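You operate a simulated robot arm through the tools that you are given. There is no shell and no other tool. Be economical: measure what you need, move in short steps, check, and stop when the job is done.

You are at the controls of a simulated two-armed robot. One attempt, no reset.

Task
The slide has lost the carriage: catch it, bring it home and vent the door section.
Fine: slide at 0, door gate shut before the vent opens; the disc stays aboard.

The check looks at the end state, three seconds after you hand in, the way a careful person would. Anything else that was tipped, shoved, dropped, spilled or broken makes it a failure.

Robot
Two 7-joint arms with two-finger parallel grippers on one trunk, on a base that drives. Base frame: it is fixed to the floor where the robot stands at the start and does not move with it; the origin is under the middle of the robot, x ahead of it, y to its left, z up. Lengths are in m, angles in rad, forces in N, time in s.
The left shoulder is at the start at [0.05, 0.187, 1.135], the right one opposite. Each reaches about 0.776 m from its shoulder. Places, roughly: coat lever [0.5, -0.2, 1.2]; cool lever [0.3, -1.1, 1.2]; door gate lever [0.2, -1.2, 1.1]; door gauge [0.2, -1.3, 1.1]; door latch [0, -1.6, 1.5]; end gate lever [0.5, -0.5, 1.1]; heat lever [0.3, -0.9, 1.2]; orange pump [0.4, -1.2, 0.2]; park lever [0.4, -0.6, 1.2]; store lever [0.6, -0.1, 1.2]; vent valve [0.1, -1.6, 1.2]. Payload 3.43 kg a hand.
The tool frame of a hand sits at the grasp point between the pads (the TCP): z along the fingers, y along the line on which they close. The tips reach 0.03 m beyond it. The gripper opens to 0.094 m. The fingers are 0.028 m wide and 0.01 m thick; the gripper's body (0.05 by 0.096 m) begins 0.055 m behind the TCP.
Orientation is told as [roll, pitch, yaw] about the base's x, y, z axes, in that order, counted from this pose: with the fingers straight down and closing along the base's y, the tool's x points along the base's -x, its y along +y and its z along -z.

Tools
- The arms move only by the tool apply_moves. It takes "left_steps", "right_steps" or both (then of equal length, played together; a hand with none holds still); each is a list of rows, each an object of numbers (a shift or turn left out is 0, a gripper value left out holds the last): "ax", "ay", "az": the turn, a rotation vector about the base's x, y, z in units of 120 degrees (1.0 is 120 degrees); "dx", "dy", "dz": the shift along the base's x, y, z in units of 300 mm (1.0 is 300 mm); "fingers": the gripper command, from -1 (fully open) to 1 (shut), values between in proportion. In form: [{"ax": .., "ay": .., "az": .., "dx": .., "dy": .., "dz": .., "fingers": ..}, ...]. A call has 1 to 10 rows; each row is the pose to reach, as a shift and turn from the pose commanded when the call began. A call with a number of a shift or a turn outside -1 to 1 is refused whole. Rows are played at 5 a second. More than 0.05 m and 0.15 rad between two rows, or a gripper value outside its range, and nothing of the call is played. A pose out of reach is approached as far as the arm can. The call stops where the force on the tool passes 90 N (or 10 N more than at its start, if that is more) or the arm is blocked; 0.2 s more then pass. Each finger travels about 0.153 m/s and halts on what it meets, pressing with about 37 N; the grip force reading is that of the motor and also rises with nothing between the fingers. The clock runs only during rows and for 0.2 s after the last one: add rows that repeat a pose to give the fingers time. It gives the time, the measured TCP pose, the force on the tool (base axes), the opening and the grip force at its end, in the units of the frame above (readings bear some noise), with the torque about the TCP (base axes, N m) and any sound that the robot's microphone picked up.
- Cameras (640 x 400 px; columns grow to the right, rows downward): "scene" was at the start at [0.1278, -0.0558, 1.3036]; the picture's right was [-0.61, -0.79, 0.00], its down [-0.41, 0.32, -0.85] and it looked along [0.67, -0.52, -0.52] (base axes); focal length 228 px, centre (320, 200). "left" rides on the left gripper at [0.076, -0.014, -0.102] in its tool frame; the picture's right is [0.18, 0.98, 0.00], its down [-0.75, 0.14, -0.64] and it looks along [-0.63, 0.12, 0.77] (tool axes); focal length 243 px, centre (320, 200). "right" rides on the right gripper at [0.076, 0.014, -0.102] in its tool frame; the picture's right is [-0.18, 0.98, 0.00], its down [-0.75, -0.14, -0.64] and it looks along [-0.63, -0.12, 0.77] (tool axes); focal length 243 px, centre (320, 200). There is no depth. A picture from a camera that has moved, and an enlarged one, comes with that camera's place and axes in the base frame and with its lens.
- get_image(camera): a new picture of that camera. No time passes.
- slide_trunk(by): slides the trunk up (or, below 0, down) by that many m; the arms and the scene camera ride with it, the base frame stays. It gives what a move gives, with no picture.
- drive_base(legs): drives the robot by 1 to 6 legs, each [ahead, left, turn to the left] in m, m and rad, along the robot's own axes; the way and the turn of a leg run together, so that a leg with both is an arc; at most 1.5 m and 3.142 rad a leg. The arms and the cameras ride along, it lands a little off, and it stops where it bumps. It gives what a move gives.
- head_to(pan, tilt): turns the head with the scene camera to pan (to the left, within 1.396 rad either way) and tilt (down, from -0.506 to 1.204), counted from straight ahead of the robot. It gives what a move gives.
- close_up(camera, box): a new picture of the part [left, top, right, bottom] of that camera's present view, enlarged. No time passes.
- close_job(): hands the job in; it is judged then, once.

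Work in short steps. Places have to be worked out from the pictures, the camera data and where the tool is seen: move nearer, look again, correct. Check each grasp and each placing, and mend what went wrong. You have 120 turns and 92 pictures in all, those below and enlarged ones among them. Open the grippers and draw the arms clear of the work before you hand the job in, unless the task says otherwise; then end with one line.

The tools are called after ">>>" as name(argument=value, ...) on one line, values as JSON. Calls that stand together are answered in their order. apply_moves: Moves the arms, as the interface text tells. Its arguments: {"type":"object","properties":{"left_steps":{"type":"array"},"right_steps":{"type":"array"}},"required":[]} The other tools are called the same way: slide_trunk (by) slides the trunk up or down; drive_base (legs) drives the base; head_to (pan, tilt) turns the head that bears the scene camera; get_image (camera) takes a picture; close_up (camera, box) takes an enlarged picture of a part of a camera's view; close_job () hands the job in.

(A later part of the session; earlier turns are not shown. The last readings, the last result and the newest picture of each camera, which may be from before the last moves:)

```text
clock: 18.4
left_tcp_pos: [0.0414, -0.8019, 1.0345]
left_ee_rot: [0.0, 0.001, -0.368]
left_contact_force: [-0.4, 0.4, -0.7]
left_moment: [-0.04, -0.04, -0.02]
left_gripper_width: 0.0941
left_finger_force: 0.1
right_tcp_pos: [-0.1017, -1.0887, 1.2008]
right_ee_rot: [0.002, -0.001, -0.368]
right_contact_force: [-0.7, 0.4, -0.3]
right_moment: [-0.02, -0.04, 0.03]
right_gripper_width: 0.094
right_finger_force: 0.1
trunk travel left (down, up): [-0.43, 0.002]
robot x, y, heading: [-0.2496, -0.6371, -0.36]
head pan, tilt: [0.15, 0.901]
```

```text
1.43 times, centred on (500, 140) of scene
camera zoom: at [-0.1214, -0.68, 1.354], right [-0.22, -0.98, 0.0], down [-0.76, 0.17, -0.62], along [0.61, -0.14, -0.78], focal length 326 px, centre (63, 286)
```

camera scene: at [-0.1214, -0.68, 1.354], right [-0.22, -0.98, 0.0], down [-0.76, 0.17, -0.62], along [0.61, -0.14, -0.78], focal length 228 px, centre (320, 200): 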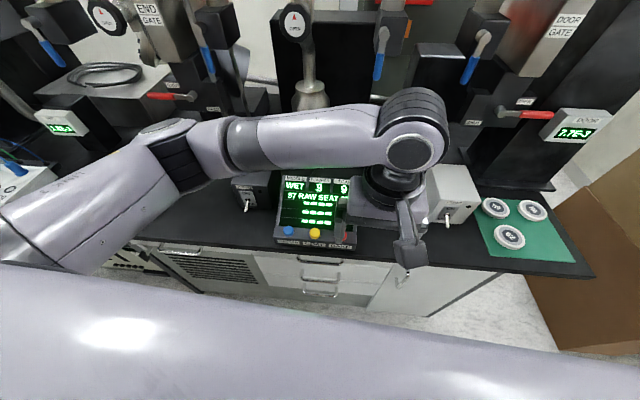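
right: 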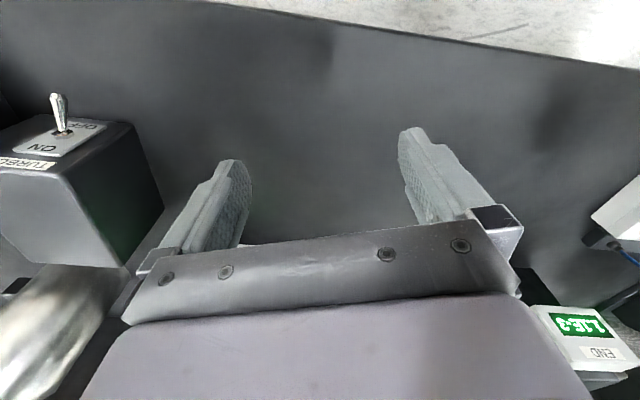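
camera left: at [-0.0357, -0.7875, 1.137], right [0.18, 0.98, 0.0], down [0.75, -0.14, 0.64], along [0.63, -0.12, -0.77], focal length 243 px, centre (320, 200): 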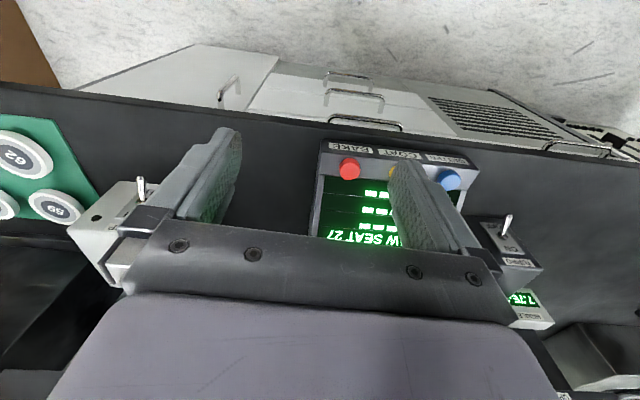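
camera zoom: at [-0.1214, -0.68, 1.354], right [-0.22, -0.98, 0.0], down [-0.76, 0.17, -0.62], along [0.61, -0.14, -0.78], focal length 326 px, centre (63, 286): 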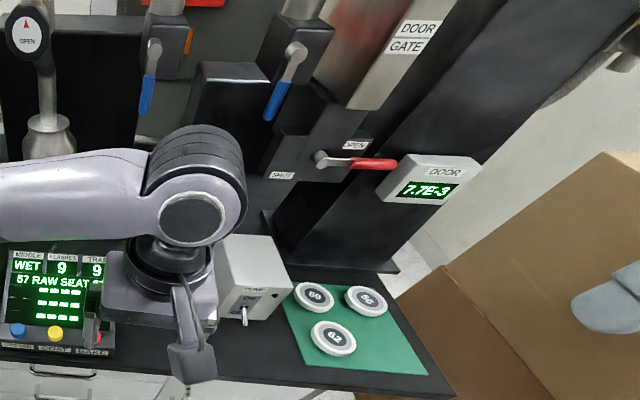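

Console: only disc 57, "RAW, SEAT" – so it rides on the carriage, which I judge to be the loaded plate in the window near ruler 1.6. I'll turn the right hand fingers-forward to take the slide's blue handle.

>>> apply_moves(right_steps=[{"ax": -0.0245, "ay": -0.0636, "dx": 0.04, "dy": -0.016}, {"ax": -0.0489, "ay": -0.1272, "dx": 0.08, "dy": -0.032}, {"ax": -0.0734, "ay": -0.1908, "dx": 0.12, "dy": -0.048}, {"ax": -0.0979, "ay": -0.2544, "dx": 0.16, "dy": -0.064}, {"ax": -0.1224, "ay": -0.318, "dx": 0.2, "dy": -0.08}, {"ax": -0.1468, "ay": -0.3816, "dx": 0.249, "dy": -0.096}])

>>> apply_moves(right_steps=[{"ax": -0.0245, "ay": -0.0636}, {"ax": -0.0489, "ay": -0.1272}, {"ax": -0.0734, "ay": -0.1908}, {"ax": -0.0979, "ay": -0.2544}, {"ax": -0.1224, "ay": -0.318}])

>>> head_to(pan=0, tilt=0.1)

>>> drive_base(legs=[[0, 0.8, 0]])

>>> get_image(camera="scene")

```text
clock: 19.8
left_tcp_pos: [0.0415, -0.8019, 1.0346]
left_ee_rot: [-0.001, 0.001, -0.368]
left_contact_force: [0.1, -0.8, 0.5]
left_moment: [-0.01, -0.01, -0.01]
left_gripper_width: 0.094
left_finger_force: 0.1
right_tcp_pos: [-0.0258, -1.114, 1.2013]
right_ee_rot: [0.001, -0.86, -0.368]
right_contact_force: [-0.3, -0.8, 0.1]
right_moment: [0.0, 0.0, 0.0]
right_gripper_width: 0.0941
right_finger_force: 0.0
trunk travel left (down, up): [-0.43, 0.002]
robot x, y, heading: [-0.25, -0.6403, -0.369]
head pan, tilt: [0.15, 0.901]
```

```text
clock: 21.1
left_tcp_pos: [0.042, -0.803, 1.0335]
left_ee_rot: [0.001, 0.002, -0.368]
left_contact_force: [0.8, -0.1, 0.4]
left_moment: [0.0, 0.01, -0.01]
left_gripper_width: 0.0942
left_finger_force: 0.0
right_tcp_pos: [-0.0245, -1.1625, 1.1462]
right_ee_rot: [-0.223, -1.37, -0.183]
right_contact_force: [1.0, -0.3, -0.2]
right_moment: [0.0, 0.02, 0.03]
right_gripper_width: 0.094
right_finger_force: 0.0
right hand out of reach, approached as far as the arm can: row 2, 3, 4, 5
trunk travel left (down, up): [-0.43, 0.002]
robot x, y, heading: [-0.2483, -0.6401, -0.366]
head pan, tilt: [0.15, 0.901]
stopped in row 5 (right hand): the arm was blocked; the commanded pose is now the measured one
```

```text
clock: 22.3
left_tcp_pos: [0.0418, -0.8006, 1.0338]
left_ee_rot: [-0.001, 0.0, -0.368]
left_contact_force: [-0.4, -1.0, 0.1]
left_moment: [0.01, 0.02, -0.01]
left_gripper_width: 0.0939
left_finger_force: 0.0
right_tcp_pos: [-0.0236, -1.1631, 1.1457]
right_ee_rot: [-0.224, -1.37, -0.183]
right_contact_force: [-0.3, 0.0, 0.2]
right_moment: [0.02, 0.05, 0.01]
right_gripper_width: 0.094
right_finger_force: 0.0
trunk travel left (down, up): [-0.43, 0.002]
robot x, y, heading: [-0.2467, -0.6396, -0.369]
head pan, tilt: [0.0, 0.099]
```

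```text
clock: 26.5
left_tcp_pos: [0.3235, -0.0614, 1.0335]
left_ee_rot: [-0.001, 0.0, -0.358]
left_contact_force: [0.4, -0.5, -0.3]
left_moment: [-0.01, 0.02, 0.03]
left_gripper_width: 0.094
left_finger_force: 0.1
right_tcp_pos: [0.262, -0.4236, 1.1448]
right_ee_rot: [-0.223, -1.369, -0.171]
right_contact_force: [-0.1, -0.5, -0.4]
right_moment: [0.01, -0.01, -0.03]
right_gripper_width: 0.0941
right_finger_force: 0.1
trunk travel left (down, up): [-0.43, 0.002]
robot x, y, heading: [0.0346, 0.0986, -0.358]
head pan, tilt: [0.0, 0.099]
```

```text
49 pictures are left
camera scene: at [0.1724, 0.0426, 1.4249], right [-0.35, -0.94, 0.0], down [-0.09, 0.03, -1.0], along [0.93, -0.35, -0.1], focal length 228 px, centre (320, 200)
```

scene: 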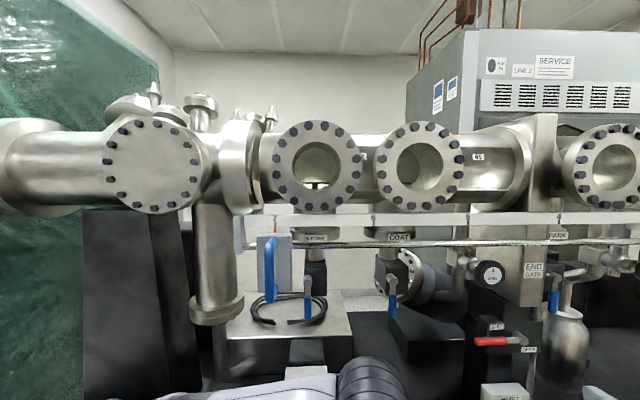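

The right wrist couldn't fully level so close to the body, but nothing was touched. Checking the handle and the window at 7.

>>> close_up(camera="scene", box=[260, 115, 480, 215])

>>> close_up(camera="scene", box=[200, 200, 360, 320])

```text
2.91 times, centred on (370, 165) of scene
camera zoom: at [0.1724, 0.0426, 1.4249], right [-0.35, -0.94, 0.0], down [-0.09, 0.03, -1.0], along [0.93, -0.35, -0.1], focal length 664 px, centre (174, 302)
```

zoom: 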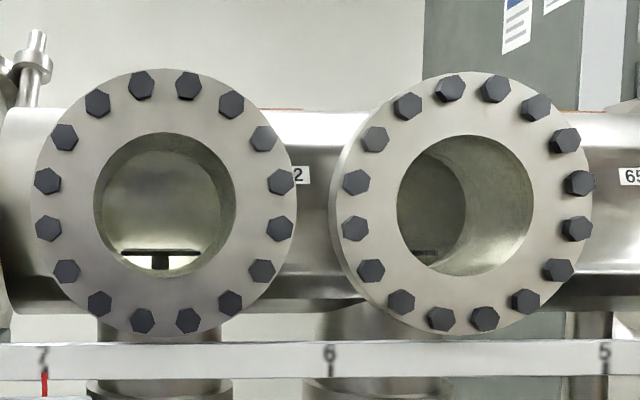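

```text
3.33 times, centred on (280, 260) of scene
camera zoom: at [0.1724, 0.0426, 1.4249], right [-0.35, -0.94, 0.0], down [-0.09, 0.03, -1.0], along [0.93, -0.35, -0.1], focal length 761 px, centre (453, 0)
```

zoom: 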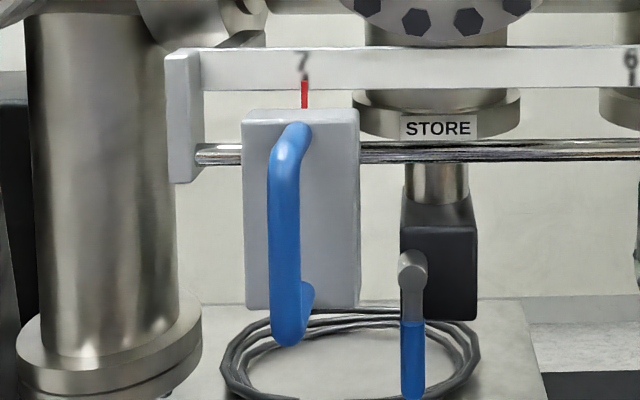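

All stations have an empty plate+post, so the loaded one near 1.6 is the carriage with disc. The left hand suits the handle (bar about robot x 0.50, y +0.07, z 1.28). I raise and pitch it forward, staying short of the bar.

>>> apply_moves(left_steps=[{"dx": 0.05, "dy": 0.038, "dz": 0.08, "ax": -0.0239, "ay": -0.0638}, {"dx": 0.1, "dy": 0.077, "dz": 0.16, "ax": -0.0479, "ay": -0.1277}, {"dx": 0.15, "dy": 0.116, "dz": 0.24, "ax": -0.0718, "ay": -0.1916}, {"dx": 0.2, "dy": 0.154, "dz": 0.32, "ax": -0.0958, "ay": -0.2554}, {"dx": 0.25, "dy": 0.193, "dz": 0.4, "ax": -0.1197, "ay": -0.3193}, {"dx": 0.3, "dy": 0.231, "dz": 0.48, "ax": -0.1436, "ay": -0.3831}, {"dx": 0.35, "dy": 0.27, "dz": 0.557, "ax": -0.1676, "ay": -0.447}])

>>> get_image(camera="left")

>>> get_image(camera="scene")

```text
clock: 28.1
left_tcp_pos: [0.4276, 0.0179, 1.1999]
left_ee_rot: [0.0, -1.003, -0.36]
left_contact_force: [-1.0, -0.6, -0.1]
left_moment: [0.01, 0.04, -0.02]
left_gripper_width: 0.0943
left_finger_force: 0.0
right_tcp_pos: [0.2609, -0.4228, 1.1455]
right_ee_rot: [-0.221, -1.37, -0.171]
right_contact_force: [0.1, -0.3, 0.4]
right_moment: [0.0, 0.01, -0.01]
right_gripper_width: 0.0939
right_finger_force: 0.1
trunk travel left (down, up): [-0.43, 0.002]
robot x, y, heading: [0.0295, 0.094, -0.36]
head pan, tilt: [0.0, 0.099]
```

```text
46 pictures are left
camera left: at [0.303, 0.0507, 1.1915], right [0.25, 0.96, -0.15], down [-0.08, 0.18, 0.98], along [0.96, -0.24, 0.12], focal length 243 px, centre (320, 200)
```

left: 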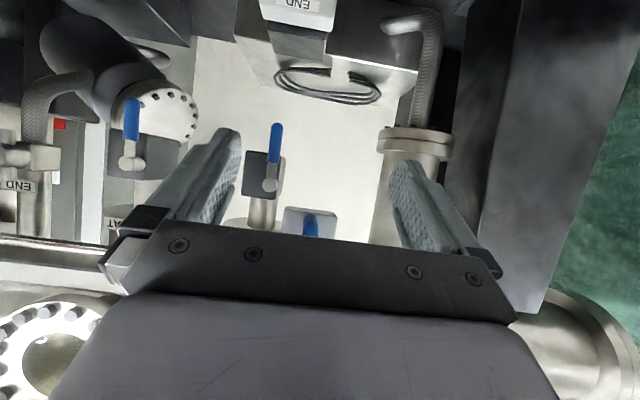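

```text
45 pictures are left
camera scene: at [0.1723, 0.0427, 1.4249], right [-0.35, -0.94, 0.0], down [-0.09, 0.03, -1.0], along [0.93, -0.35, -0.1], focal length 228 px, centre (320, 200)
```

scene: 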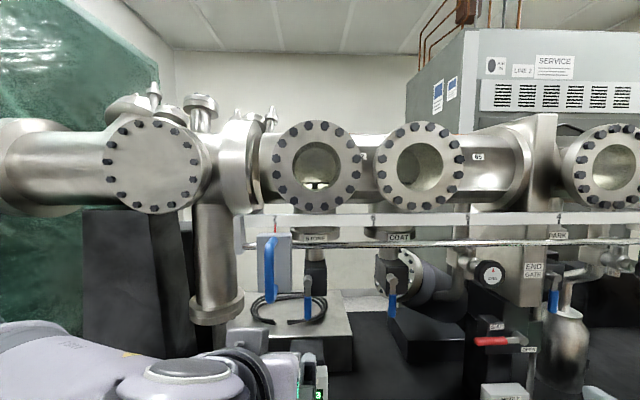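

Triangulated bar bottom at about (0.504, −0.004, 1.24), robot x≈0.48, y≈0.075. I rise, go forward to straddle the bar and close on it.

>>> apply_moves(left_steps=[{"dz": 0.125}, {"dz": 0.25}, {"dz": 0.25, "dx": 0.09, "dy": -0.025}, {"dz": 0.25, "dx": 0.18, "dy": -0.05}, {"dz": 0.25, "dx": 0.257, "dy": -0.075}])

>>> get_image(camera="left")

>>> close_up(camera="scene", box=[180, 200, 380, 360])

```text
clock: 29.3
left_tcp_pos: [0.5055, 0.001, 1.2741]
left_ee_rot: [-0.001, -1.0, -0.356]
left_contact_force: [0.1, -0.9, 0.4]
left_moment: [-0.02, 0.02, 0.03]
left_gripper_width: 0.094
left_finger_force: 0.1
right_tcp_pos: [0.2626, -0.4226, 1.1455]
right_ee_rot: [-0.222, -1.37, -0.17]
right_contact_force: [-0.6, 0.4, 0.4]
right_moment: [0.01, 0.01, -0.02]
right_gripper_width: 0.094
right_finger_force: 0.0
trunk travel left (down, up): [-0.43, 0.002]
robot x, y, heading: [0.0318, 0.0963, -0.356]
head pan, tilt: [0.0, 0.099]
```

```text
44 pictures are left
camera left: at [0.3816, 0.0319, 1.2666], right [0.25, 0.96, -0.16], down [-0.07, 0.18, 0.98], along [0.96, -0.24, 0.12], focal length 243 px, centre (320, 200)
```

left: 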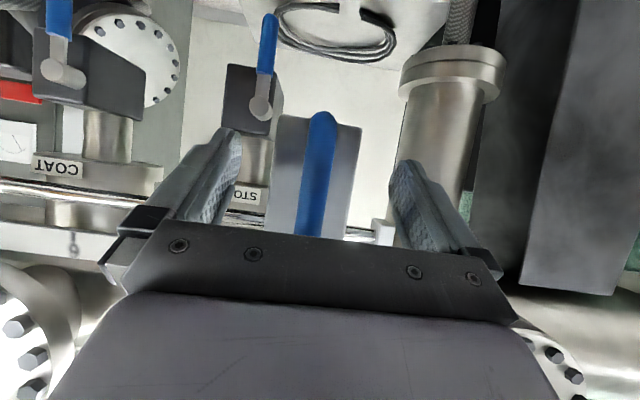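

```text
2.50 times, centred on (280, 280) of scene
camera zoom: at [0.1727, 0.0423, 1.4248], right [-0.35, -0.94, 0.0], down [-0.09, 0.04, -0.99], along [0.93, -0.35, -0.1], focal length 571 px, centre (420, 0)
```

zoom: 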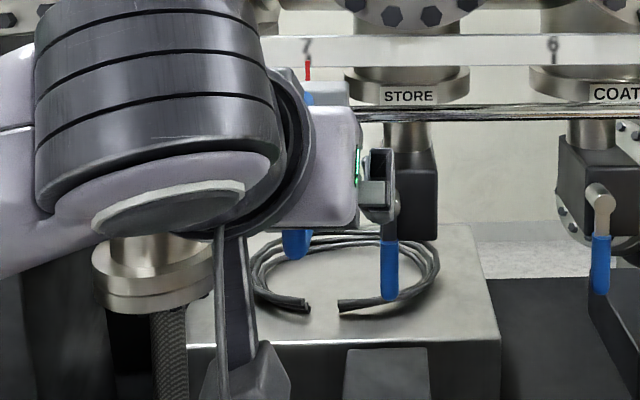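

Bar is between the fingers. Close on it to see grip width.

>>> apply_moves(left_steps=[{"fingers": 0.4}, {"fingers": 0.4}, {"fingers": 1.0}, {"fingers": 1.0}, {"fingers": 1.0}])

```text
clock: 30.5
left_tcp_pos: [0.5067, 0.0011, 1.2746]
left_ee_rot: [-0.001, -1.0, -0.355]
left_contact_force: [2.6, 0.5, 2.8]
left_moment: [0.48, -0.4, 2.45]
left_gripper_width: 0.0387
left_finger_force: 44.8
right_tcp_pos: [0.262, -0.4238, 1.1455]
right_ee_rot: [-0.222, -1.37, -0.173]
right_contact_force: [0.1, -0.5, -0.1]
right_moment: [0.0, -0.03, -0.01]
right_gripper_width: 0.0943
right_finger_force: 0.1
trunk travel left (down, up): [-0.43, 0.002]
robot x, y, heading: [0.0295, 0.0958, -0.355]
head pan, tilt: [0.0, 0.099]
```

Width 0.039 is more than the bar thickness; check the picture.

>>> close_up(camera="left", box=[180, 90, 460, 265])

```text
2.29 times, centred on (320, 178) of left
camera zoom: at [0.3813, 0.0321, 1.2668], right [0.25, 0.96, -0.16], down [-0.08, 0.18, 0.98], along [0.97, -0.23, 0.12], focal length 555 px, centre (320, 251)
```

zoom: 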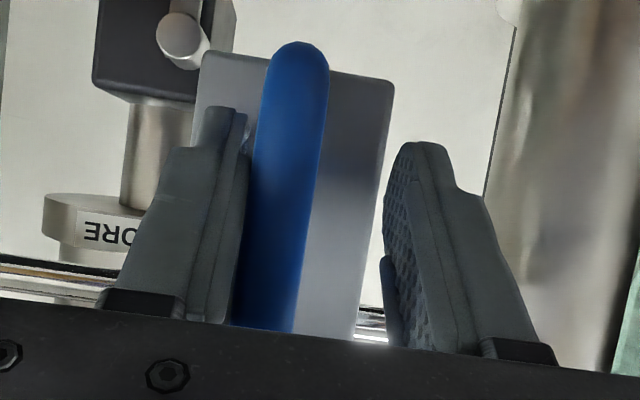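

Fingers are coupled and only one touches: the bar is ~12 mm to robot-right of my TCP. Open a bit, shift right, then straddle loosely.

>>> apply_moves(left_steps=[{"fingers": -0.2}, {"fingers": -0.2, "dx": -0.007, "dy": -0.018}, {"fingers": -0.2, "dx": -0.014, "dy": -0.037}, {"fingers": 1.0, "dx": -0.014, "dy": -0.037}, {"fingers": 1.0, "dx": -0.014, "dy": -0.037}, {"fingers": 1.0, "dx": -0.014, "dy": -0.037}])

```text
clock: 31.9
left_tcp_pos: [0.5019, -0.0123, 1.2749]
left_ee_rot: [0.0, -0.999, -0.355]
left_contact_force: [-0.1, -0.4, -4.1]
left_moment: [0.4, -0.41, 2.09]
left_gripper_width: 0.039
left_finger_force: 44.8
right_tcp_pos: [0.2616, -0.4241, 1.1448]
right_ee_rot: [-0.222, -1.37, -0.176]
right_contact_force: [0.2, 0.5, -0.5]
right_moment: [0.01, -0.01, -0.02]
right_gripper_width: 0.0939
right_finger_force: 0.1
trunk travel left (down, up): [-0.43, 0.002]
robot x, y, heading: [0.0316, 0.0913, -0.358]
head pan, tilt: [0.0, 0.099]
```

>>> close_up(camera="left", box=[180, 60, 460, 265])

```text
1.95 times, centred on (320, 162) of left
camera zoom: at [0.3764, 0.0191, 1.2673], right [0.25, 0.96, -0.15], down [-0.07, 0.18, 0.98], along [0.97, -0.23, 0.12], focal length 473 px, centre (320, 273)
```

zoom: 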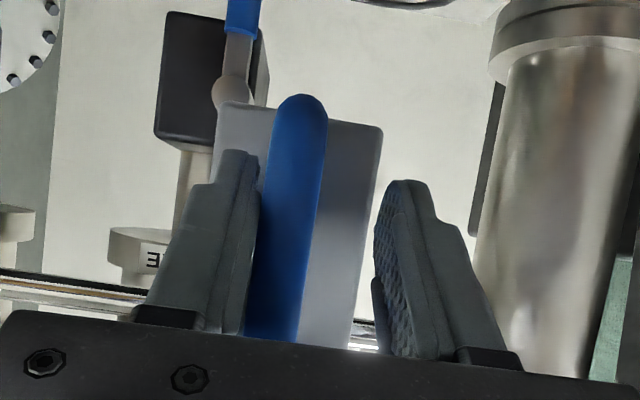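

The robot-left finger tip is going beside the plate edge (too deep). Open, back off 15 mm, then close on the bar alone.

>>> apply_moves(left_steps=[{"fingers": -0.2}, {"fingers": -0.2}, {"fingers": -0.2, "dx": -0.055, "dy": 0.01}, {"fingers": 1.0, "dx": -0.055, "dy": 0.01}, {"fingers": 1.0, "dx": -0.055, "dy": 0.01}, {"fingers": 1.0, "dx": -0.055, "dy": 0.01}])

>>> close_up(camera="left", box=[180, 60, 460, 265])

```text
clock: 33.3
left_tcp_pos: [0.4845, -0.0088, 1.2744]
left_ee_rot: [0.001, -0.997, -0.357]
left_contact_force: [-2.7, 1.7, -1.8]
left_moment: [0.03, 0.07, 0.04]
left_gripper_width: 0.0176
left_finger_force: 45.0
right_tcp_pos: [0.2623, -0.423, 1.1451]
right_ee_rot: [-0.223, -1.37, -0.172]
right_contact_force: [0.2, 0.2, 0.4]
right_moment: [0.01, 0.0, 0.01]
right_gripper_width: 0.0941
right_finger_force: 0.0
trunk travel left (down, up): [-0.43, 0.002]
robot x, y, heading: [0.0292, 0.0918, -0.361]
head pan, tilt: [0.0, 0.099]
```

```text
1.95 times, centred on (320, 162) of left
camera zoom: at [0.3596, 0.0224, 1.2677], right [0.25, 0.96, -0.15], down [-0.07, 0.18, 0.98], along [0.96, -0.24, 0.12], focal length 473 px, centre (320, 273)
```

zoom: 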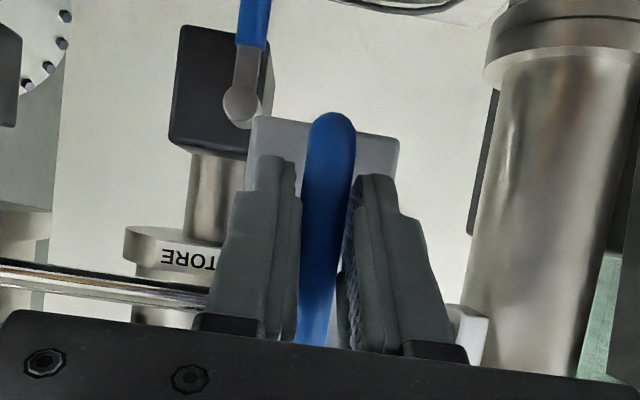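

Clean grip on the bar (17.6 mm). I loosen to a ~30 mm straddle and drive right along the rail in a first stretch, adding a little forward since the rail recedes slightly to the right.

>>> apply_moves(left_steps=[{"fingers": 0.3}, {"fingers": 0.3}])

>>> drive_base(legs=[[0.01, -0.25, 0]])

>>> close_up(camera="left", box=[180, 60, 460, 265])

>>> get_image(camera="scene")

```text
clock: 33.9
left_tcp_pos: [0.4841, -0.0097, 1.2757]
left_ee_rot: [-0.001, -1.001, -0.357]
left_contact_force: [0.1, 0.4, -0.2]
left_moment: [0.0, 0.0, 0.0]
left_gripper_width: 0.0328
left_finger_force: 0.2
right_tcp_pos: [0.2621, -0.4234, 1.1452]
right_ee_rot: [-0.223, -1.371, -0.173]
right_contact_force: [0.3, 0.0, 0.8]
right_moment: [-0.01, 0.02, -0.01]
right_gripper_width: 0.0939
right_finger_force: 0.0
trunk travel left (down, up): [-0.43, 0.002]
robot x, y, heading: [0.0305, 0.0959, -0.355]
head pan, tilt: [0.0, 0.099]
```

```text
clock: 35.7
left_tcp_pos: [0.4061, -0.2472, 1.2752]
left_ee_rot: [0.001, -1.0, -0.364]
left_contact_force: [0.0, -0.5, 0.6]
left_moment: [-0.01, 0.02, 0.04]
left_gripper_width: 0.0329
left_finger_force: 0.0
right_tcp_pos: [0.1813, -0.6634, 1.1441]
right_ee_rot: [-0.22, -1.37, -0.18]
right_contact_force: [0.2, -0.1, -0.4]
right_moment: [-0.01, -0.02, -0.02]
right_gripper_width: 0.0939
right_finger_force: 0.1
trunk travel left (down, up): [-0.43, 0.002]
robot x, y, heading: [-0.0472, -0.1457, -0.367]
head pan, tilt: [0.0, 0.099]
```

```text
1.95 times, centred on (320, 162) of left
camera zoom: at [0.281, -0.217, 1.2678], right [0.26, 0.95, -0.15], down [-0.07, 0.18, 0.98], along [0.96, -0.24, 0.12], focal length 473 px, centre (320, 273)
```

zoom: 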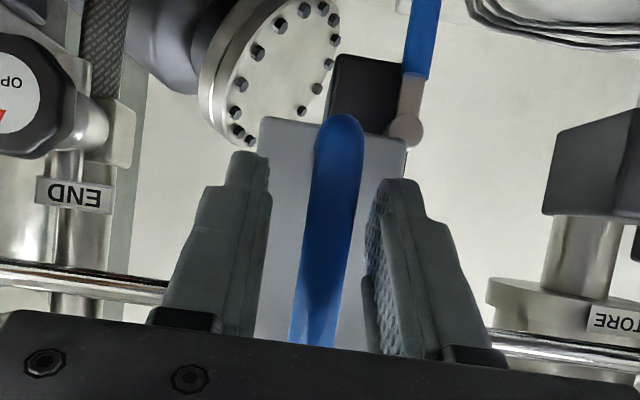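

```text
38 pictures are left
camera scene: at [0.0934, -0.1961, 1.4249], right [-0.36, -0.93, 0.0], down [-0.09, 0.04, -1.0], along [0.93, -0.35, -0.1], focal length 228 px, centre (320, 200)
```

scene: 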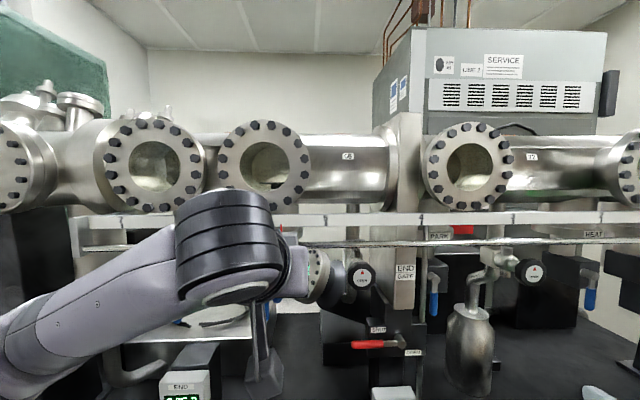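

Straddle tracks well (bar still centred in depth); END knob is ~9 cm behind the hand line, so clear. Drive on to about ruler 3.2.

>>> drive_base(legs=[[0.012, -0.36, 0]])

>>> get_image(camera="scene")

>>> close_up(camera="left", box=[180, 60, 460, 265])

```text
clock: 38.0
left_tcp_pos: [0.2903, -0.5863, 1.2743]
left_ee_rot: [0.002, -0.998, -0.369]
left_contact_force: [0.6, 0.0, 0.2]
left_moment: [-0.01, -0.01, 0.01]
left_gripper_width: 0.033
left_finger_force: 0.0
right_tcp_pos: [0.0613, -0.9967, 1.1448]
right_ee_rot: [-0.221, -1.37, -0.186]
right_contact_force: [0.5, -0.8, 0.3]
right_moment: [0.01, 0.0, 0.03]
right_gripper_width: 0.094
right_finger_force: 0.1
trunk travel left (down, up): [-0.43, 0.002]
robot x, y, heading: [-0.1581, -0.4782, -0.371]
head pan, tilt: [0.0, 0.099]
```

```text
37 pictures are left
camera scene: at [-0.0221, -0.5305, 1.4249], right [-0.36, -0.93, 0.0], down [-0.09, 0.04, -0.99], along [0.93, -0.36, -0.1], focal length 228 px, centre (320, 200)
```

scene: 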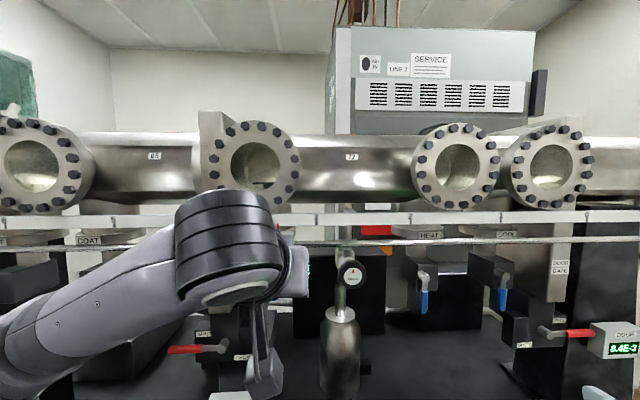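

```text
1.95 times, centred on (320, 162) of left
camera zoom: at [0.1656, -0.5525, 1.2678], right [0.26, 0.95, -0.15], down [-0.07, 0.18, 0.98], along [0.96, -0.24, 0.12], focal length 473 px, centre (320, 273)
```

zoom: 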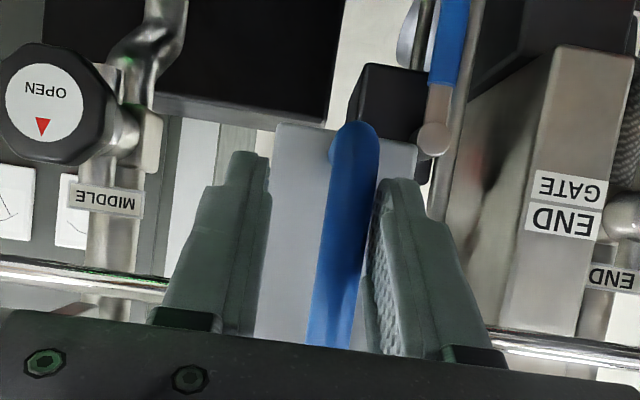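

Now near 3.3. A last short drive of 0.1 m, then I'll grip the bar and use slow arm moves.

>>> drive_base(legs=[[0.003, -0.1, 0]])

>>> apply_moves(left_steps=[{"fingers": 1.0}, {"fingers": 1.0}, {"fingers": 1.0}])

>>> get_image(camera="scene")

>>> close_up(camera="scene", box=[250, 120, 470, 250])

```text
clock: 39.2
left_tcp_pos: [0.2572, -0.6793, 1.2761]
left_ee_rot: [0.002, -1.0, -0.368]
left_contact_force: [0.2, -0.5, 0.6]
left_moment: [0.02, 0.01, 0.04]
left_gripper_width: 0.033
left_finger_force: 0.1
right_tcp_pos: [0.0293, -1.0915, 1.1449]
right_ee_rot: [-0.219, -1.37, -0.188]
right_contact_force: [0.1, 0.8, 0.3]
right_moment: [-0.01, 0.0, 0.0]
right_gripper_width: 0.0941
right_finger_force: 0.0
trunk travel left (down, up): [-0.43, 0.002]
robot x, y, heading: [-0.1951, -0.572, -0.374]
head pan, tilt: [0.0, 0.099]
```

```text
clock: 40.0
left_tcp_pos: [0.2561, -0.6801, 1.2762]
left_ee_rot: [-0.001, -0.998, -0.366]
left_contact_force: [-0.1, -1.1, 0.2]
left_moment: [0.14, 0.2, 0.0]
left_gripper_width: 0.0136
left_finger_force: 44.8
right_tcp_pos: [0.0302, -1.0904, 1.1458]
right_ee_rot: [-0.224, -1.369, -0.185]
right_contact_force: [-0.4, 0.4, -0.2]
right_moment: [0.01, 0.0, 0.01]
right_gripper_width: 0.0939
right_finger_force: 0.0
trunk travel left (down, up): [-0.43, 0.002]
robot x, y, heading: [-0.1932, -0.5627, -0.372]
head pan, tilt: [0.0, 0.099]
```

```text
35 pictures are left
camera scene: at [-0.0554, -0.6246, 1.4249], right [-0.36, -0.93, 0.0], down [-0.09, 0.04, -0.99], along [0.93, -0.36, -0.1], focal length 228 px, centre (320, 200)
```

scene: 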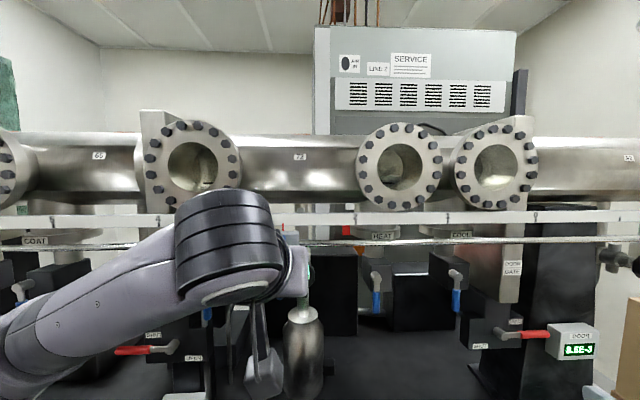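

```text
2.91 times, centred on (360, 185) of scene
camera zoom: at [-0.0554, -0.6246, 1.4249], right [-0.36, -0.93, 0.0], down [-0.09, 0.04, -0.99], along [0.93, -0.36, -0.1], focal length 664 px, centre (204, 244)
```

zoom: 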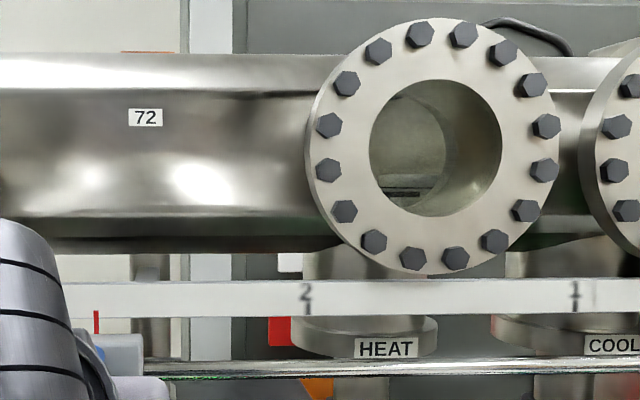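

Pointer at ~2.75; grip 13.6 mm suggests holding the bar's edge. Open, go 10 mm deeper, re-grip.

>>> apply_moves(left_steps=[{"fingers": 0.3}, {"fingers": 0.3, "dx": 0.031, "dy": -0.012}, {"fingers": 1.0, "dx": 0.031, "dy": -0.012}, {"fingers": 1.0, "dx": 0.031, "dy": -0.012}, {"fingers": 1.0, "dx": 0.031, "dy": -0.012}])

```text
clock: 41.2
left_tcp_pos: [0.2645, -0.6815, 1.2756]
left_ee_rot: [0.0, -0.998, -0.369]
left_contact_force: [-1.5, 0.4, -1.5]
left_moment: [0.03, 0.1, 0.01]
left_gripper_width: 0.0174
left_finger_force: 45.0
right_tcp_pos: [0.0302, -1.091, 1.1458]
right_ee_rot: [-0.22, -1.369, -0.183]
right_contact_force: [0.6, 0.2, 0.4]
right_moment: [0.01, 0.0, -0.01]
right_gripper_width: 0.0939
right_finger_force: 0.1
trunk travel left (down, up): [-0.43, 0.002]
robot x, y, heading: [-0.192, -0.5733, -0.371]
head pan, tilt: [0.0, 0.099]
```

Good grip. Rail direction from two grips is (−0.311, −0.950), 0.169 m per tick. Slide slowly 8 cm right toward the carriage.

>>> apply_moves(left_steps=[{"dx": -0.0083, "dy": -0.0253}, {"dx": -0.0166, "dy": -0.0507}, {"dx": -0.0249, "dy": -0.076}, {"dx": -0.0332, "dy": -0.1013}, {"dx": -0.0415, "dy": -0.1267}, {"dx": -0.0497, "dy": -0.152}, {"dx": -0.058, "dy": -0.1773}, {"dx": -0.0663, "dy": -0.2026}, {"dx": -0.0746, "dy": -0.228}, {"dx": -0.0829, "dy": -0.2533}])

>>> close_up(camera="scene", box=[250, 120, 470, 250])

```text
clock: 43.4
left_tcp_pos: [0.2404, -0.7588, 1.2763]
left_ee_rot: [-0.002, -1.001, -0.368]
left_contact_force: [-1.8, 0.9, -2.2]
left_moment: [-0.22, -0.64, 0.06]
left_gripper_width: 0.0178
left_finger_force: 45.0
right_tcp_pos: [0.0299, -1.0904, 1.1454]
right_ee_rot: [-0.222, -1.37, -0.185]
right_contact_force: [0.3, -0.4, -0.1]
right_moment: [-0.01, -0.05, -0.02]
right_gripper_width: 0.0941
right_finger_force: 0.0
trunk travel left (down, up): [-0.43, 0.002]
robot x, y, heading: [-0.1956, -0.5719, -0.368]
head pan, tilt: [0.0, 0.099]
```

```text
2.91 times, centred on (360, 185) of scene
camera zoom: at [-0.0557, -0.6244, 1.4249], right [-0.36, -0.93, 0.0], down [-0.09, 0.04, -1.0], along [0.93, -0.36, -0.1], focal length 664 px, centre (204, 244)
```

zoom: 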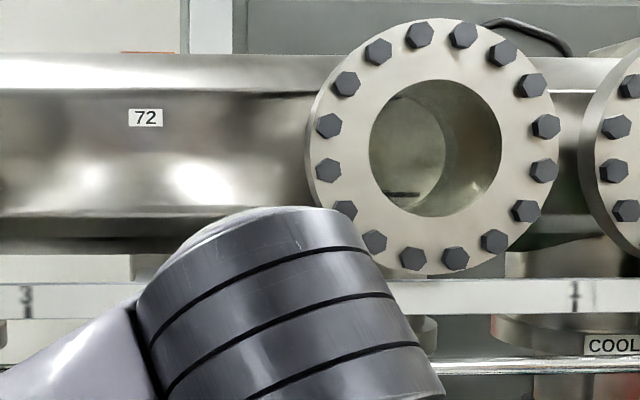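

The loaded plate is no longer in the HEAT window – carriage has moved. Check the COOL window for it.

>>> close_up(camera="scene", box=[350, 115, 550, 240])

```text
3.20 times, centred on (450, 178) of scene
camera zoom: at [-0.0557, -0.6244, 1.4249], right [-0.36, -0.93, 0.0], down [-0.09, 0.04, -1.0], along [0.93, -0.36, -0.1], focal length 731 px, centre (-96, 272)
```

zoom: 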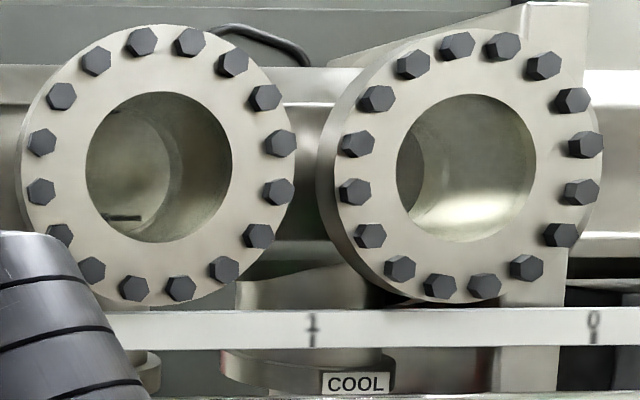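

Carriage is between windows: either dragged right or snapped under the slide. Another slow 8 cm right will show it in one of the two windows.

>>> apply_moves(left_steps=[{"dx": -0.0083, "dy": -0.0253}, {"dx": -0.0166, "dy": -0.0507}, {"dx": -0.0249, "dy": -0.076}, {"dx": -0.0332, "dy": -0.1013}, {"dx": -0.0415, "dy": -0.1267}, {"dx": -0.0497, "dy": -0.152}, {"dx": -0.058, "dy": -0.1773}, {"dx": -0.0663, "dy": -0.2026}, {"dx": -0.0746, "dy": -0.228}, {"dx": -0.0829, "dy": -0.2533}])

>>> close_up(camera="scene", box=[350, 115, 550, 240])

```text
clock: 45.6
left_tcp_pos: [0.2149, -0.8342, 1.2743]
left_ee_rot: [0.0, -0.998, -0.37]
left_contact_force: [0.9, -0.6, 3.8]
left_moment: [-0.1, -0.44, 0.07]
left_gripper_width: 0.0171
left_finger_force: 44.7
right_tcp_pos: [0.0292, -1.0915, 1.1454]
right_ee_rot: [-0.221, -1.367, -0.183]
right_contact_force: [0.3, -1.2, 0.7]
right_moment: [0.0, -0.02, 0.03]
right_gripper_width: 0.094
right_finger_force: 0.0
trunk travel left (down, up): [-0.43, 0.002]
robot x, y, heading: [-0.1945, -0.5689, -0.37]
head pan, tilt: [0.0, 0.099]
```

```text
3.20 times, centred on (450, 178) of scene
camera zoom: at [-0.0558, -0.6245, 1.4249], right [-0.36, -0.93, 0.0], down [-0.09, 0.04, -1.0], along [0.93, -0.36, -0.1], focal length 731 px, centre (-96, 272)
```

zoom: 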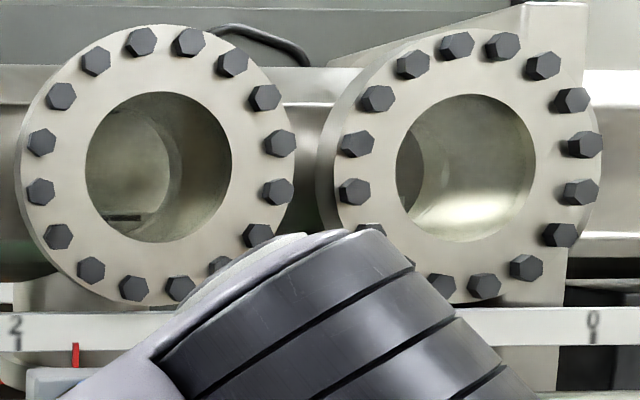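

Pointer at ~1.8, and neither window shows it from this angle (COOL seat is hidden from the left). I release the bar, back off and shift the base right to look in and regain arm stroke.

>>> apply_moves(left_steps=[{"fingers": -0.6}, {"fingers": -1}, {"fingers": -1, "dx": -0.12, "dy": 0.046}, {"fingers": -1, "dx": -0.25, "dy": 0.097}])

>>> drive_base(legs=[[0, -0.27, 0.05]])

>>> get_image(camera="scene")

>>> close_up(camera="scene", box=[200, 120, 400, 245])

```text
clock: 46.6
left_tcp_pos: [0.1399, -0.8032, 1.2768]
left_ee_rot: [0.0, -0.998, -0.367]
left_contact_force: [-0.4, -0.7, -0.1]
left_moment: [0.01, 0.03, 0.02]
left_gripper_width: 0.0943
left_finger_force: 0.1
right_tcp_pos: [0.0287, -1.0907, 1.1452]
right_ee_rot: [-0.221, -1.373, -0.183]
right_contact_force: [-0.1, 0.4, -0.3]
right_moment: [-0.04, 0.0, -0.01]
right_gripper_width: 0.0943
right_finger_force: 0.1
trunk travel left (down, up): [-0.43, 0.002]
robot x, y, heading: [-0.1956, -0.5681, -0.371]
head pan, tilt: [0.0, 0.099]
```

```text
clock: 48.5
left_tcp_pos: [0.0615, -1.0441, 1.2757]
left_ee_rot: [0.002, -1.0, -0.315]
left_contact_force: [0.1, 0.7, -0.6]
left_moment: [0.03, 0.03, 0.02]
left_gripper_width: 0.0939
left_finger_force: 0.0
right_tcp_pos: [-0.0344, -1.3371, 1.145]
right_ee_rot: [-0.219, -1.371, -0.133]
right_contact_force: [-0.6, -1.0, -0.3]
right_moment: [0.01, -0.01, -0.02]
right_gripper_width: 0.0939
right_finger_force: 0.2
trunk travel left (down, up): [-0.43, 0.002]
robot x, y, heading: [-0.285, -0.83, -0.318]
head pan, tilt: [0.0, 0.099]
```

```text
30 pictures are left
camera scene: at [-0.145, -0.876, 1.4249], right [-0.31, -0.95, 0.0], down [-0.09, 0.03, -1.0], along [0.95, -0.31, -0.1], focal length 228 px, centre (320, 200)
```

scene: 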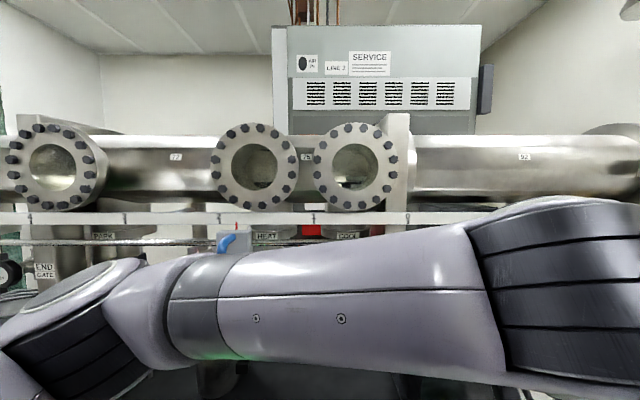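

```text
3.20 times, centred on (300, 182) of scene
camera zoom: at [-0.145, -0.876, 1.4249], right [-0.31, -0.95, 0.0], down [-0.09, 0.03, -1.0], along [0.95, -0.31, -0.1], focal length 731 px, centre (384, 256)
```

zoom: 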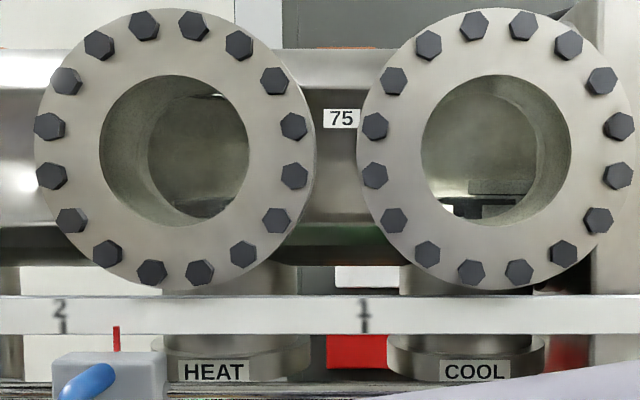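

Found it: disc is now visible in the COOL window with the pointer at 1.82 – so the carriage moved along with the slide, though well ahead of it. I test whether it is truly coupled: re-grip and pull back left 5 cm.

>>> apply_moves(left_steps=[{"dx": 0.043, "dy": 0.13}, {"dx": 0.086, "dy": 0.26}, {"dx": 0.129, "dy": 0.39}, {"dx": 0.172, "dy": 0.52}, {"dx": 0.215, "dy": 0.65}, {"dx": 0.258, "dy": 0.783}, {"dx": 0.385, "dy": 0.742}, {"dx": 0.512, "dy": 0.7}])

>>> apply_moves(left_steps=[{"fingers": 0}, {"fingers": 1}, {"fingers": 1}, {"fingers": 1}])

>>> apply_moves(left_steps=[{"dx": 0.0083, "dy": 0.0253}, {"dx": 0.0166, "dy": 0.0507}, {"dx": 0.0249, "dy": 0.076}, {"dx": 0.0332, "dy": 0.1013}, {"dx": 0.0415, "dy": 0.1267}, {"dx": 0.0497, "dy": 0.152}])

>>> close_up(camera="scene", box=[200, 120, 400, 245])

```text
clock: 50.3
left_tcp_pos: [0.2155, -0.8346, 1.2747]
left_ee_rot: [-0.001, -0.998, -0.314]
left_contact_force: [0.3, 0.7, 0.6]
left_moment: [0.01, 0.04, -0.01]
left_gripper_width: 0.0939
left_finger_force: 0.0
right_tcp_pos: [-0.0338, -1.3352, 1.1459]
right_ee_rot: [-0.223, -1.37, -0.129]
right_contact_force: [0.0, 0.3, -0.2]
right_moment: [0.01, -0.01, 0.01]
right_gripper_width: 0.0937
right_finger_force: 0.0
trunk travel left (down, up): [-0.43, 0.002]
robot x, y, heading: [-0.2884, -0.8264, -0.313]
head pan, tilt: [0.0, 0.099]
```

```text
clock: 51.3
left_tcp_pos: [0.2142, -0.8346, 1.2745]
left_ee_rot: [-0.002, -0.998, -0.313]
left_contact_force: [1.6, 1.6, 0.4]
left_moment: [0.02, -0.01, 0.01]
left_gripper_width: 0.0168
left_finger_force: 45.2
right_tcp_pos: [-0.0338, -1.3367, 1.1457]
right_ee_rot: [-0.221, -1.369, -0.129]
right_contact_force: [1.6, 0.1, 0.9]
right_moment: [0.03, 0.01, -0.01]
right_gripper_width: 0.094
right_finger_force: 0.0
trunk travel left (down, up): [-0.43, 0.002]
robot x, y, heading: [-0.284, -0.8271, -0.316]
head pan, tilt: [0.0, 0.099]
```

```text
clock: 52.7
left_tcp_pos: [0.2269, -0.7838, 1.2754]
left_ee_rot: [0.002, -0.997, -0.312]
left_contact_force: [-17.9, 8.6, -11.1]
left_moment: [-0.27, 0.03, -0.12]
left_gripper_width: 0.0137
left_finger_force: 44.6
right_tcp_pos: [-0.0355, -1.3363, 1.1467]
right_ee_rot: [-0.228, -1.374, -0.122]
right_contact_force: [0.0, 0.3, 0.0]
right_moment: [0.01, 0.01, 0.01]
right_gripper_width: 0.0944
right_finger_force: 0.1
trunk travel left (down, up): [-0.43, 0.002]
robot x, y, heading: [-0.2856, -0.8307, -0.309]
head pan, tilt: [0.0, 0.099]
```

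```text
3.20 times, centred on (300, 182) of scene
camera zoom: at [-0.147, -0.8736, 1.4252], right [-0.31, -0.95, 0.0], down [-0.09, 0.03, -1.0], along [0.95, -0.31, -0.1], focal length 731 px, centre (384, 256)
```

zoom: 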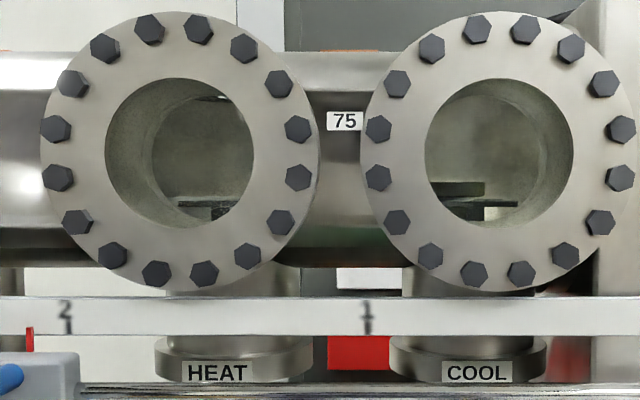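

The disc followed the slide left, so the carriage is coupled in both directions. I zoom in to understand the offset between slide and seat.

>>> close_up(camera="scene", box=[225, 135, 385, 200])

```text
4.00 times, centred on (305, 168) of scene
camera zoom: at [-0.147, -0.8736, 1.4252], right [-0.31, -0.95, 0.0], down [-0.09, 0.03, -1.0], along [0.95, -0.31, -0.1], focal length 914 px, centre (380, 330)
```

zoom: 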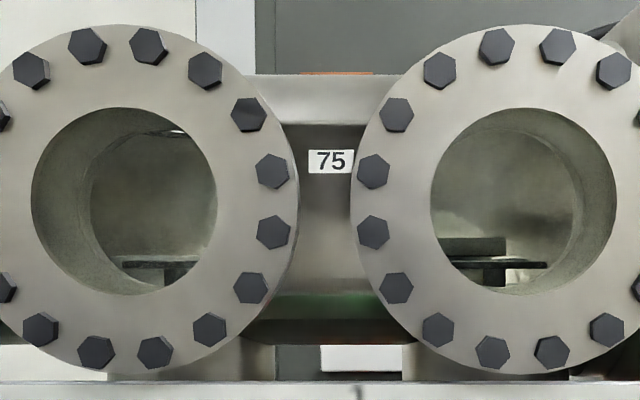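

Reading this together: the carriage was caught right as the slide aligned with it (~2.9), and the seat rides a fixed ~1.4 ticks ahead of the pointer; it follows both ways. So I re-centre the grip on the bar and carry it slowly toward 0.

>>> apply_moves(left_steps=[{"fingers": 0.3}, {"fingers": 0.3, "dx": 0.035, "dy": -0.0114}, {"fingers": 1.0, "dx": 0.035, "dy": -0.0114}, {"fingers": 1.0, "dx": 0.035, "dy": -0.0114}, {"fingers": 1.0, "dx": 0.035, "dy": -0.0114}])

>>> apply_moves(left_steps=[{"dx": -0.0124, "dy": -0.038}, {"dx": -0.0249, "dy": -0.076}, {"dx": -0.0373, "dy": -0.114}, {"dx": -0.0498, "dy": -0.152}, {"dx": -0.0622, "dy": -0.19}, {"dx": -0.0746, "dy": -0.228}, {"dx": -0.0871, "dy": -0.266}, {"dx": -0.0995, "dy": -0.304}, {"dx": -0.112, "dy": -0.342}, {"dx": -0.1244, "dy": -0.38}])

>>> close_up(camera="scene", box=[200, 120, 420, 245])

```text
clock: 53.9
left_tcp_pos: [0.2399, -0.791, 1.2774]
left_ee_rot: [-0.003, -1.002, -0.312]
left_contact_force: [0.5, 2.3, 5.2]
left_moment: [0.02, 0.28, 0.02]
left_gripper_width: 0.0178
left_finger_force: 45.0
right_tcp_pos: [-0.0351, -1.3358, 1.146]
right_ee_rot: [-0.222, -1.373, -0.13]
right_contact_force: [-0.6, 0.1, 0.3]
right_moment: [0.0, 0.02, 0.0]
right_gripper_width: 0.0941
right_finger_force: 0.0
trunk travel left (down, up): [-0.43, 0.002]
robot x, y, heading: [-0.2856, -0.8282, -0.315]
head pan, tilt: [0.0, 0.099]
```

```text
clock: 56.1
left_tcp_pos: [0.2026, -0.9067, 1.2772]
left_ee_rot: [0.001, -0.999, -0.314]
left_contact_force: [1.8, -0.9, 11.6]
left_moment: [-0.1, -0.37, 0.1]
left_gripper_width: 0.0179
left_finger_force: 45.0
right_tcp_pos: [-0.0364, -1.3374, 1.1443]
right_ee_rot: [-0.22, -1.373, -0.131]
right_contact_force: [0.7, 0.2, -0.1]
right_moment: [0.01, -0.01, 0.02]
right_gripper_width: 0.0941
right_finger_force: 0.1
trunk travel left (down, up): [-0.43, 0.002]
robot x, y, heading: [-0.2855, -0.8274, -0.316]
head pan, tilt: [0.0, 0.099]
```

```text
2.91 times, centred on (310, 182) of scene
camera zoom: at [-0.1458, -0.8755, 1.4249], right [-0.31, -0.95, 0.0], down [-0.09, 0.03, -1.0], along [0.95, -0.31, -0.1], focal length 664 px, centre (349, 251)
```

zoom: 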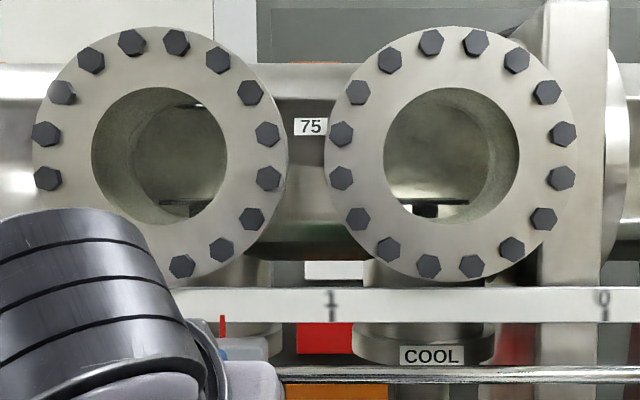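

Pointer at ~1.39, disc has moved on past the COOL window, no drag forces. Continue slowly.

>>> apply_moves(left_steps=[{"dx": -0.0104, "dy": -0.0317}, {"dx": -0.0207, "dy": -0.0633}, {"dx": -0.0311, "dy": -0.095}, {"dx": -0.0415, "dy": -0.1267}, {"dx": -0.0518, "dy": -0.1583}, {"dx": -0.0622, "dy": -0.19}, {"dx": -0.0726, "dy": -0.2217}, {"dx": -0.0829, "dy": -0.2533}, {"dx": -0.0933, "dy": -0.285}, {"dx": -0.1037, "dy": -0.3167}])

>>> apply_moves(left_steps=[{"dx": -0.0104, "dy": -0.0317}, {"dx": -0.0207, "dy": -0.0633}, {"dx": -0.0311, "dy": -0.095}, {"dx": -0.0415, "dy": -0.1267}, {"dx": -0.0518, "dy": -0.1583}, {"dx": -0.0622, "dy": -0.19}, {"dx": -0.0726, "dy": -0.2217}, {"dx": -0.0829, "dy": -0.2533}, {"dx": -0.0933, "dy": -0.285}, {"dx": -0.1037, "dy": -0.3167}])

>>> get_image(camera="scene")

```text
clock: 58.3
left_tcp_pos: [0.1714, -1.0015, 1.2757]
left_ee_rot: [-0.004, -1.0, -0.311]
left_contact_force: [2.4, 0.9, 13.5]
left_moment: [0.26, 0.81, 0.05]
left_gripper_width: 0.0182
left_finger_force: 45.2
right_tcp_pos: [-0.0348, -1.3376, 1.1456]
right_ee_rot: [-0.222, -1.372, -0.129]
right_contact_force: [0.7, -0.2, -0.5]
right_moment: [-0.04, -0.02, -0.02]
right_gripper_width: 0.0939
right_finger_force: 0.0
trunk travel left (down, up): [-0.43, 0.002]
robot x, y, heading: [-0.2882, -0.8275, -0.314]
head pan, tilt: [0.0, 0.099]
```

```text
clock: 60.5
left_tcp_pos: [0.154, -1.08, 1.2721]
left_ee_rot: [0.01, -0.995, -0.285]
left_contact_force: [-30.1, 10.9, 3.1]
left_moment: [-0.9, -0.21, 0.0]
left_gripper_width: 0.0183
left_finger_force: 45.1
right_tcp_pos: [-0.0388, -1.3352, 1.1483]
right_ee_rot: [-0.227, -1.376, -0.124]
right_contact_force: [0.1, 0.3, 0.3]
right_moment: [0.0, 0.02, 0.02]
right_gripper_width: 0.094
right_finger_force: 0.0
trunk travel left (down, up): [-0.43, 0.002]
robot x, y, heading: [-0.2895, -0.8281, -0.317]
head pan, tilt: [0.0, 0.099]
```

```text
25 pictures are left
camera scene: at [-0.1513, -0.8732, 1.4255], right [-0.31, -0.95, 0.0], down [-0.09, 0.03, -1.0], along [0.95, -0.31, -0.09], focal length 228 px, centre (320, 200)
```

scene: 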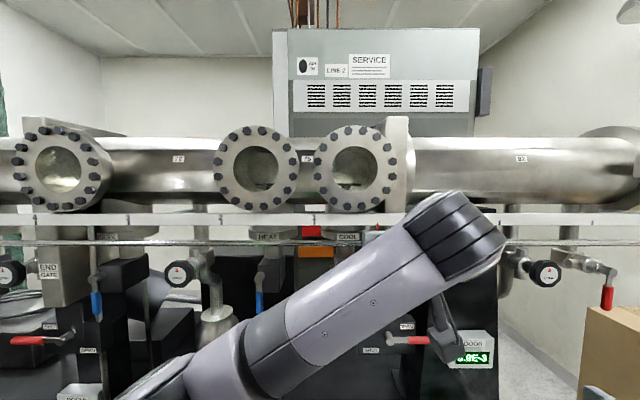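

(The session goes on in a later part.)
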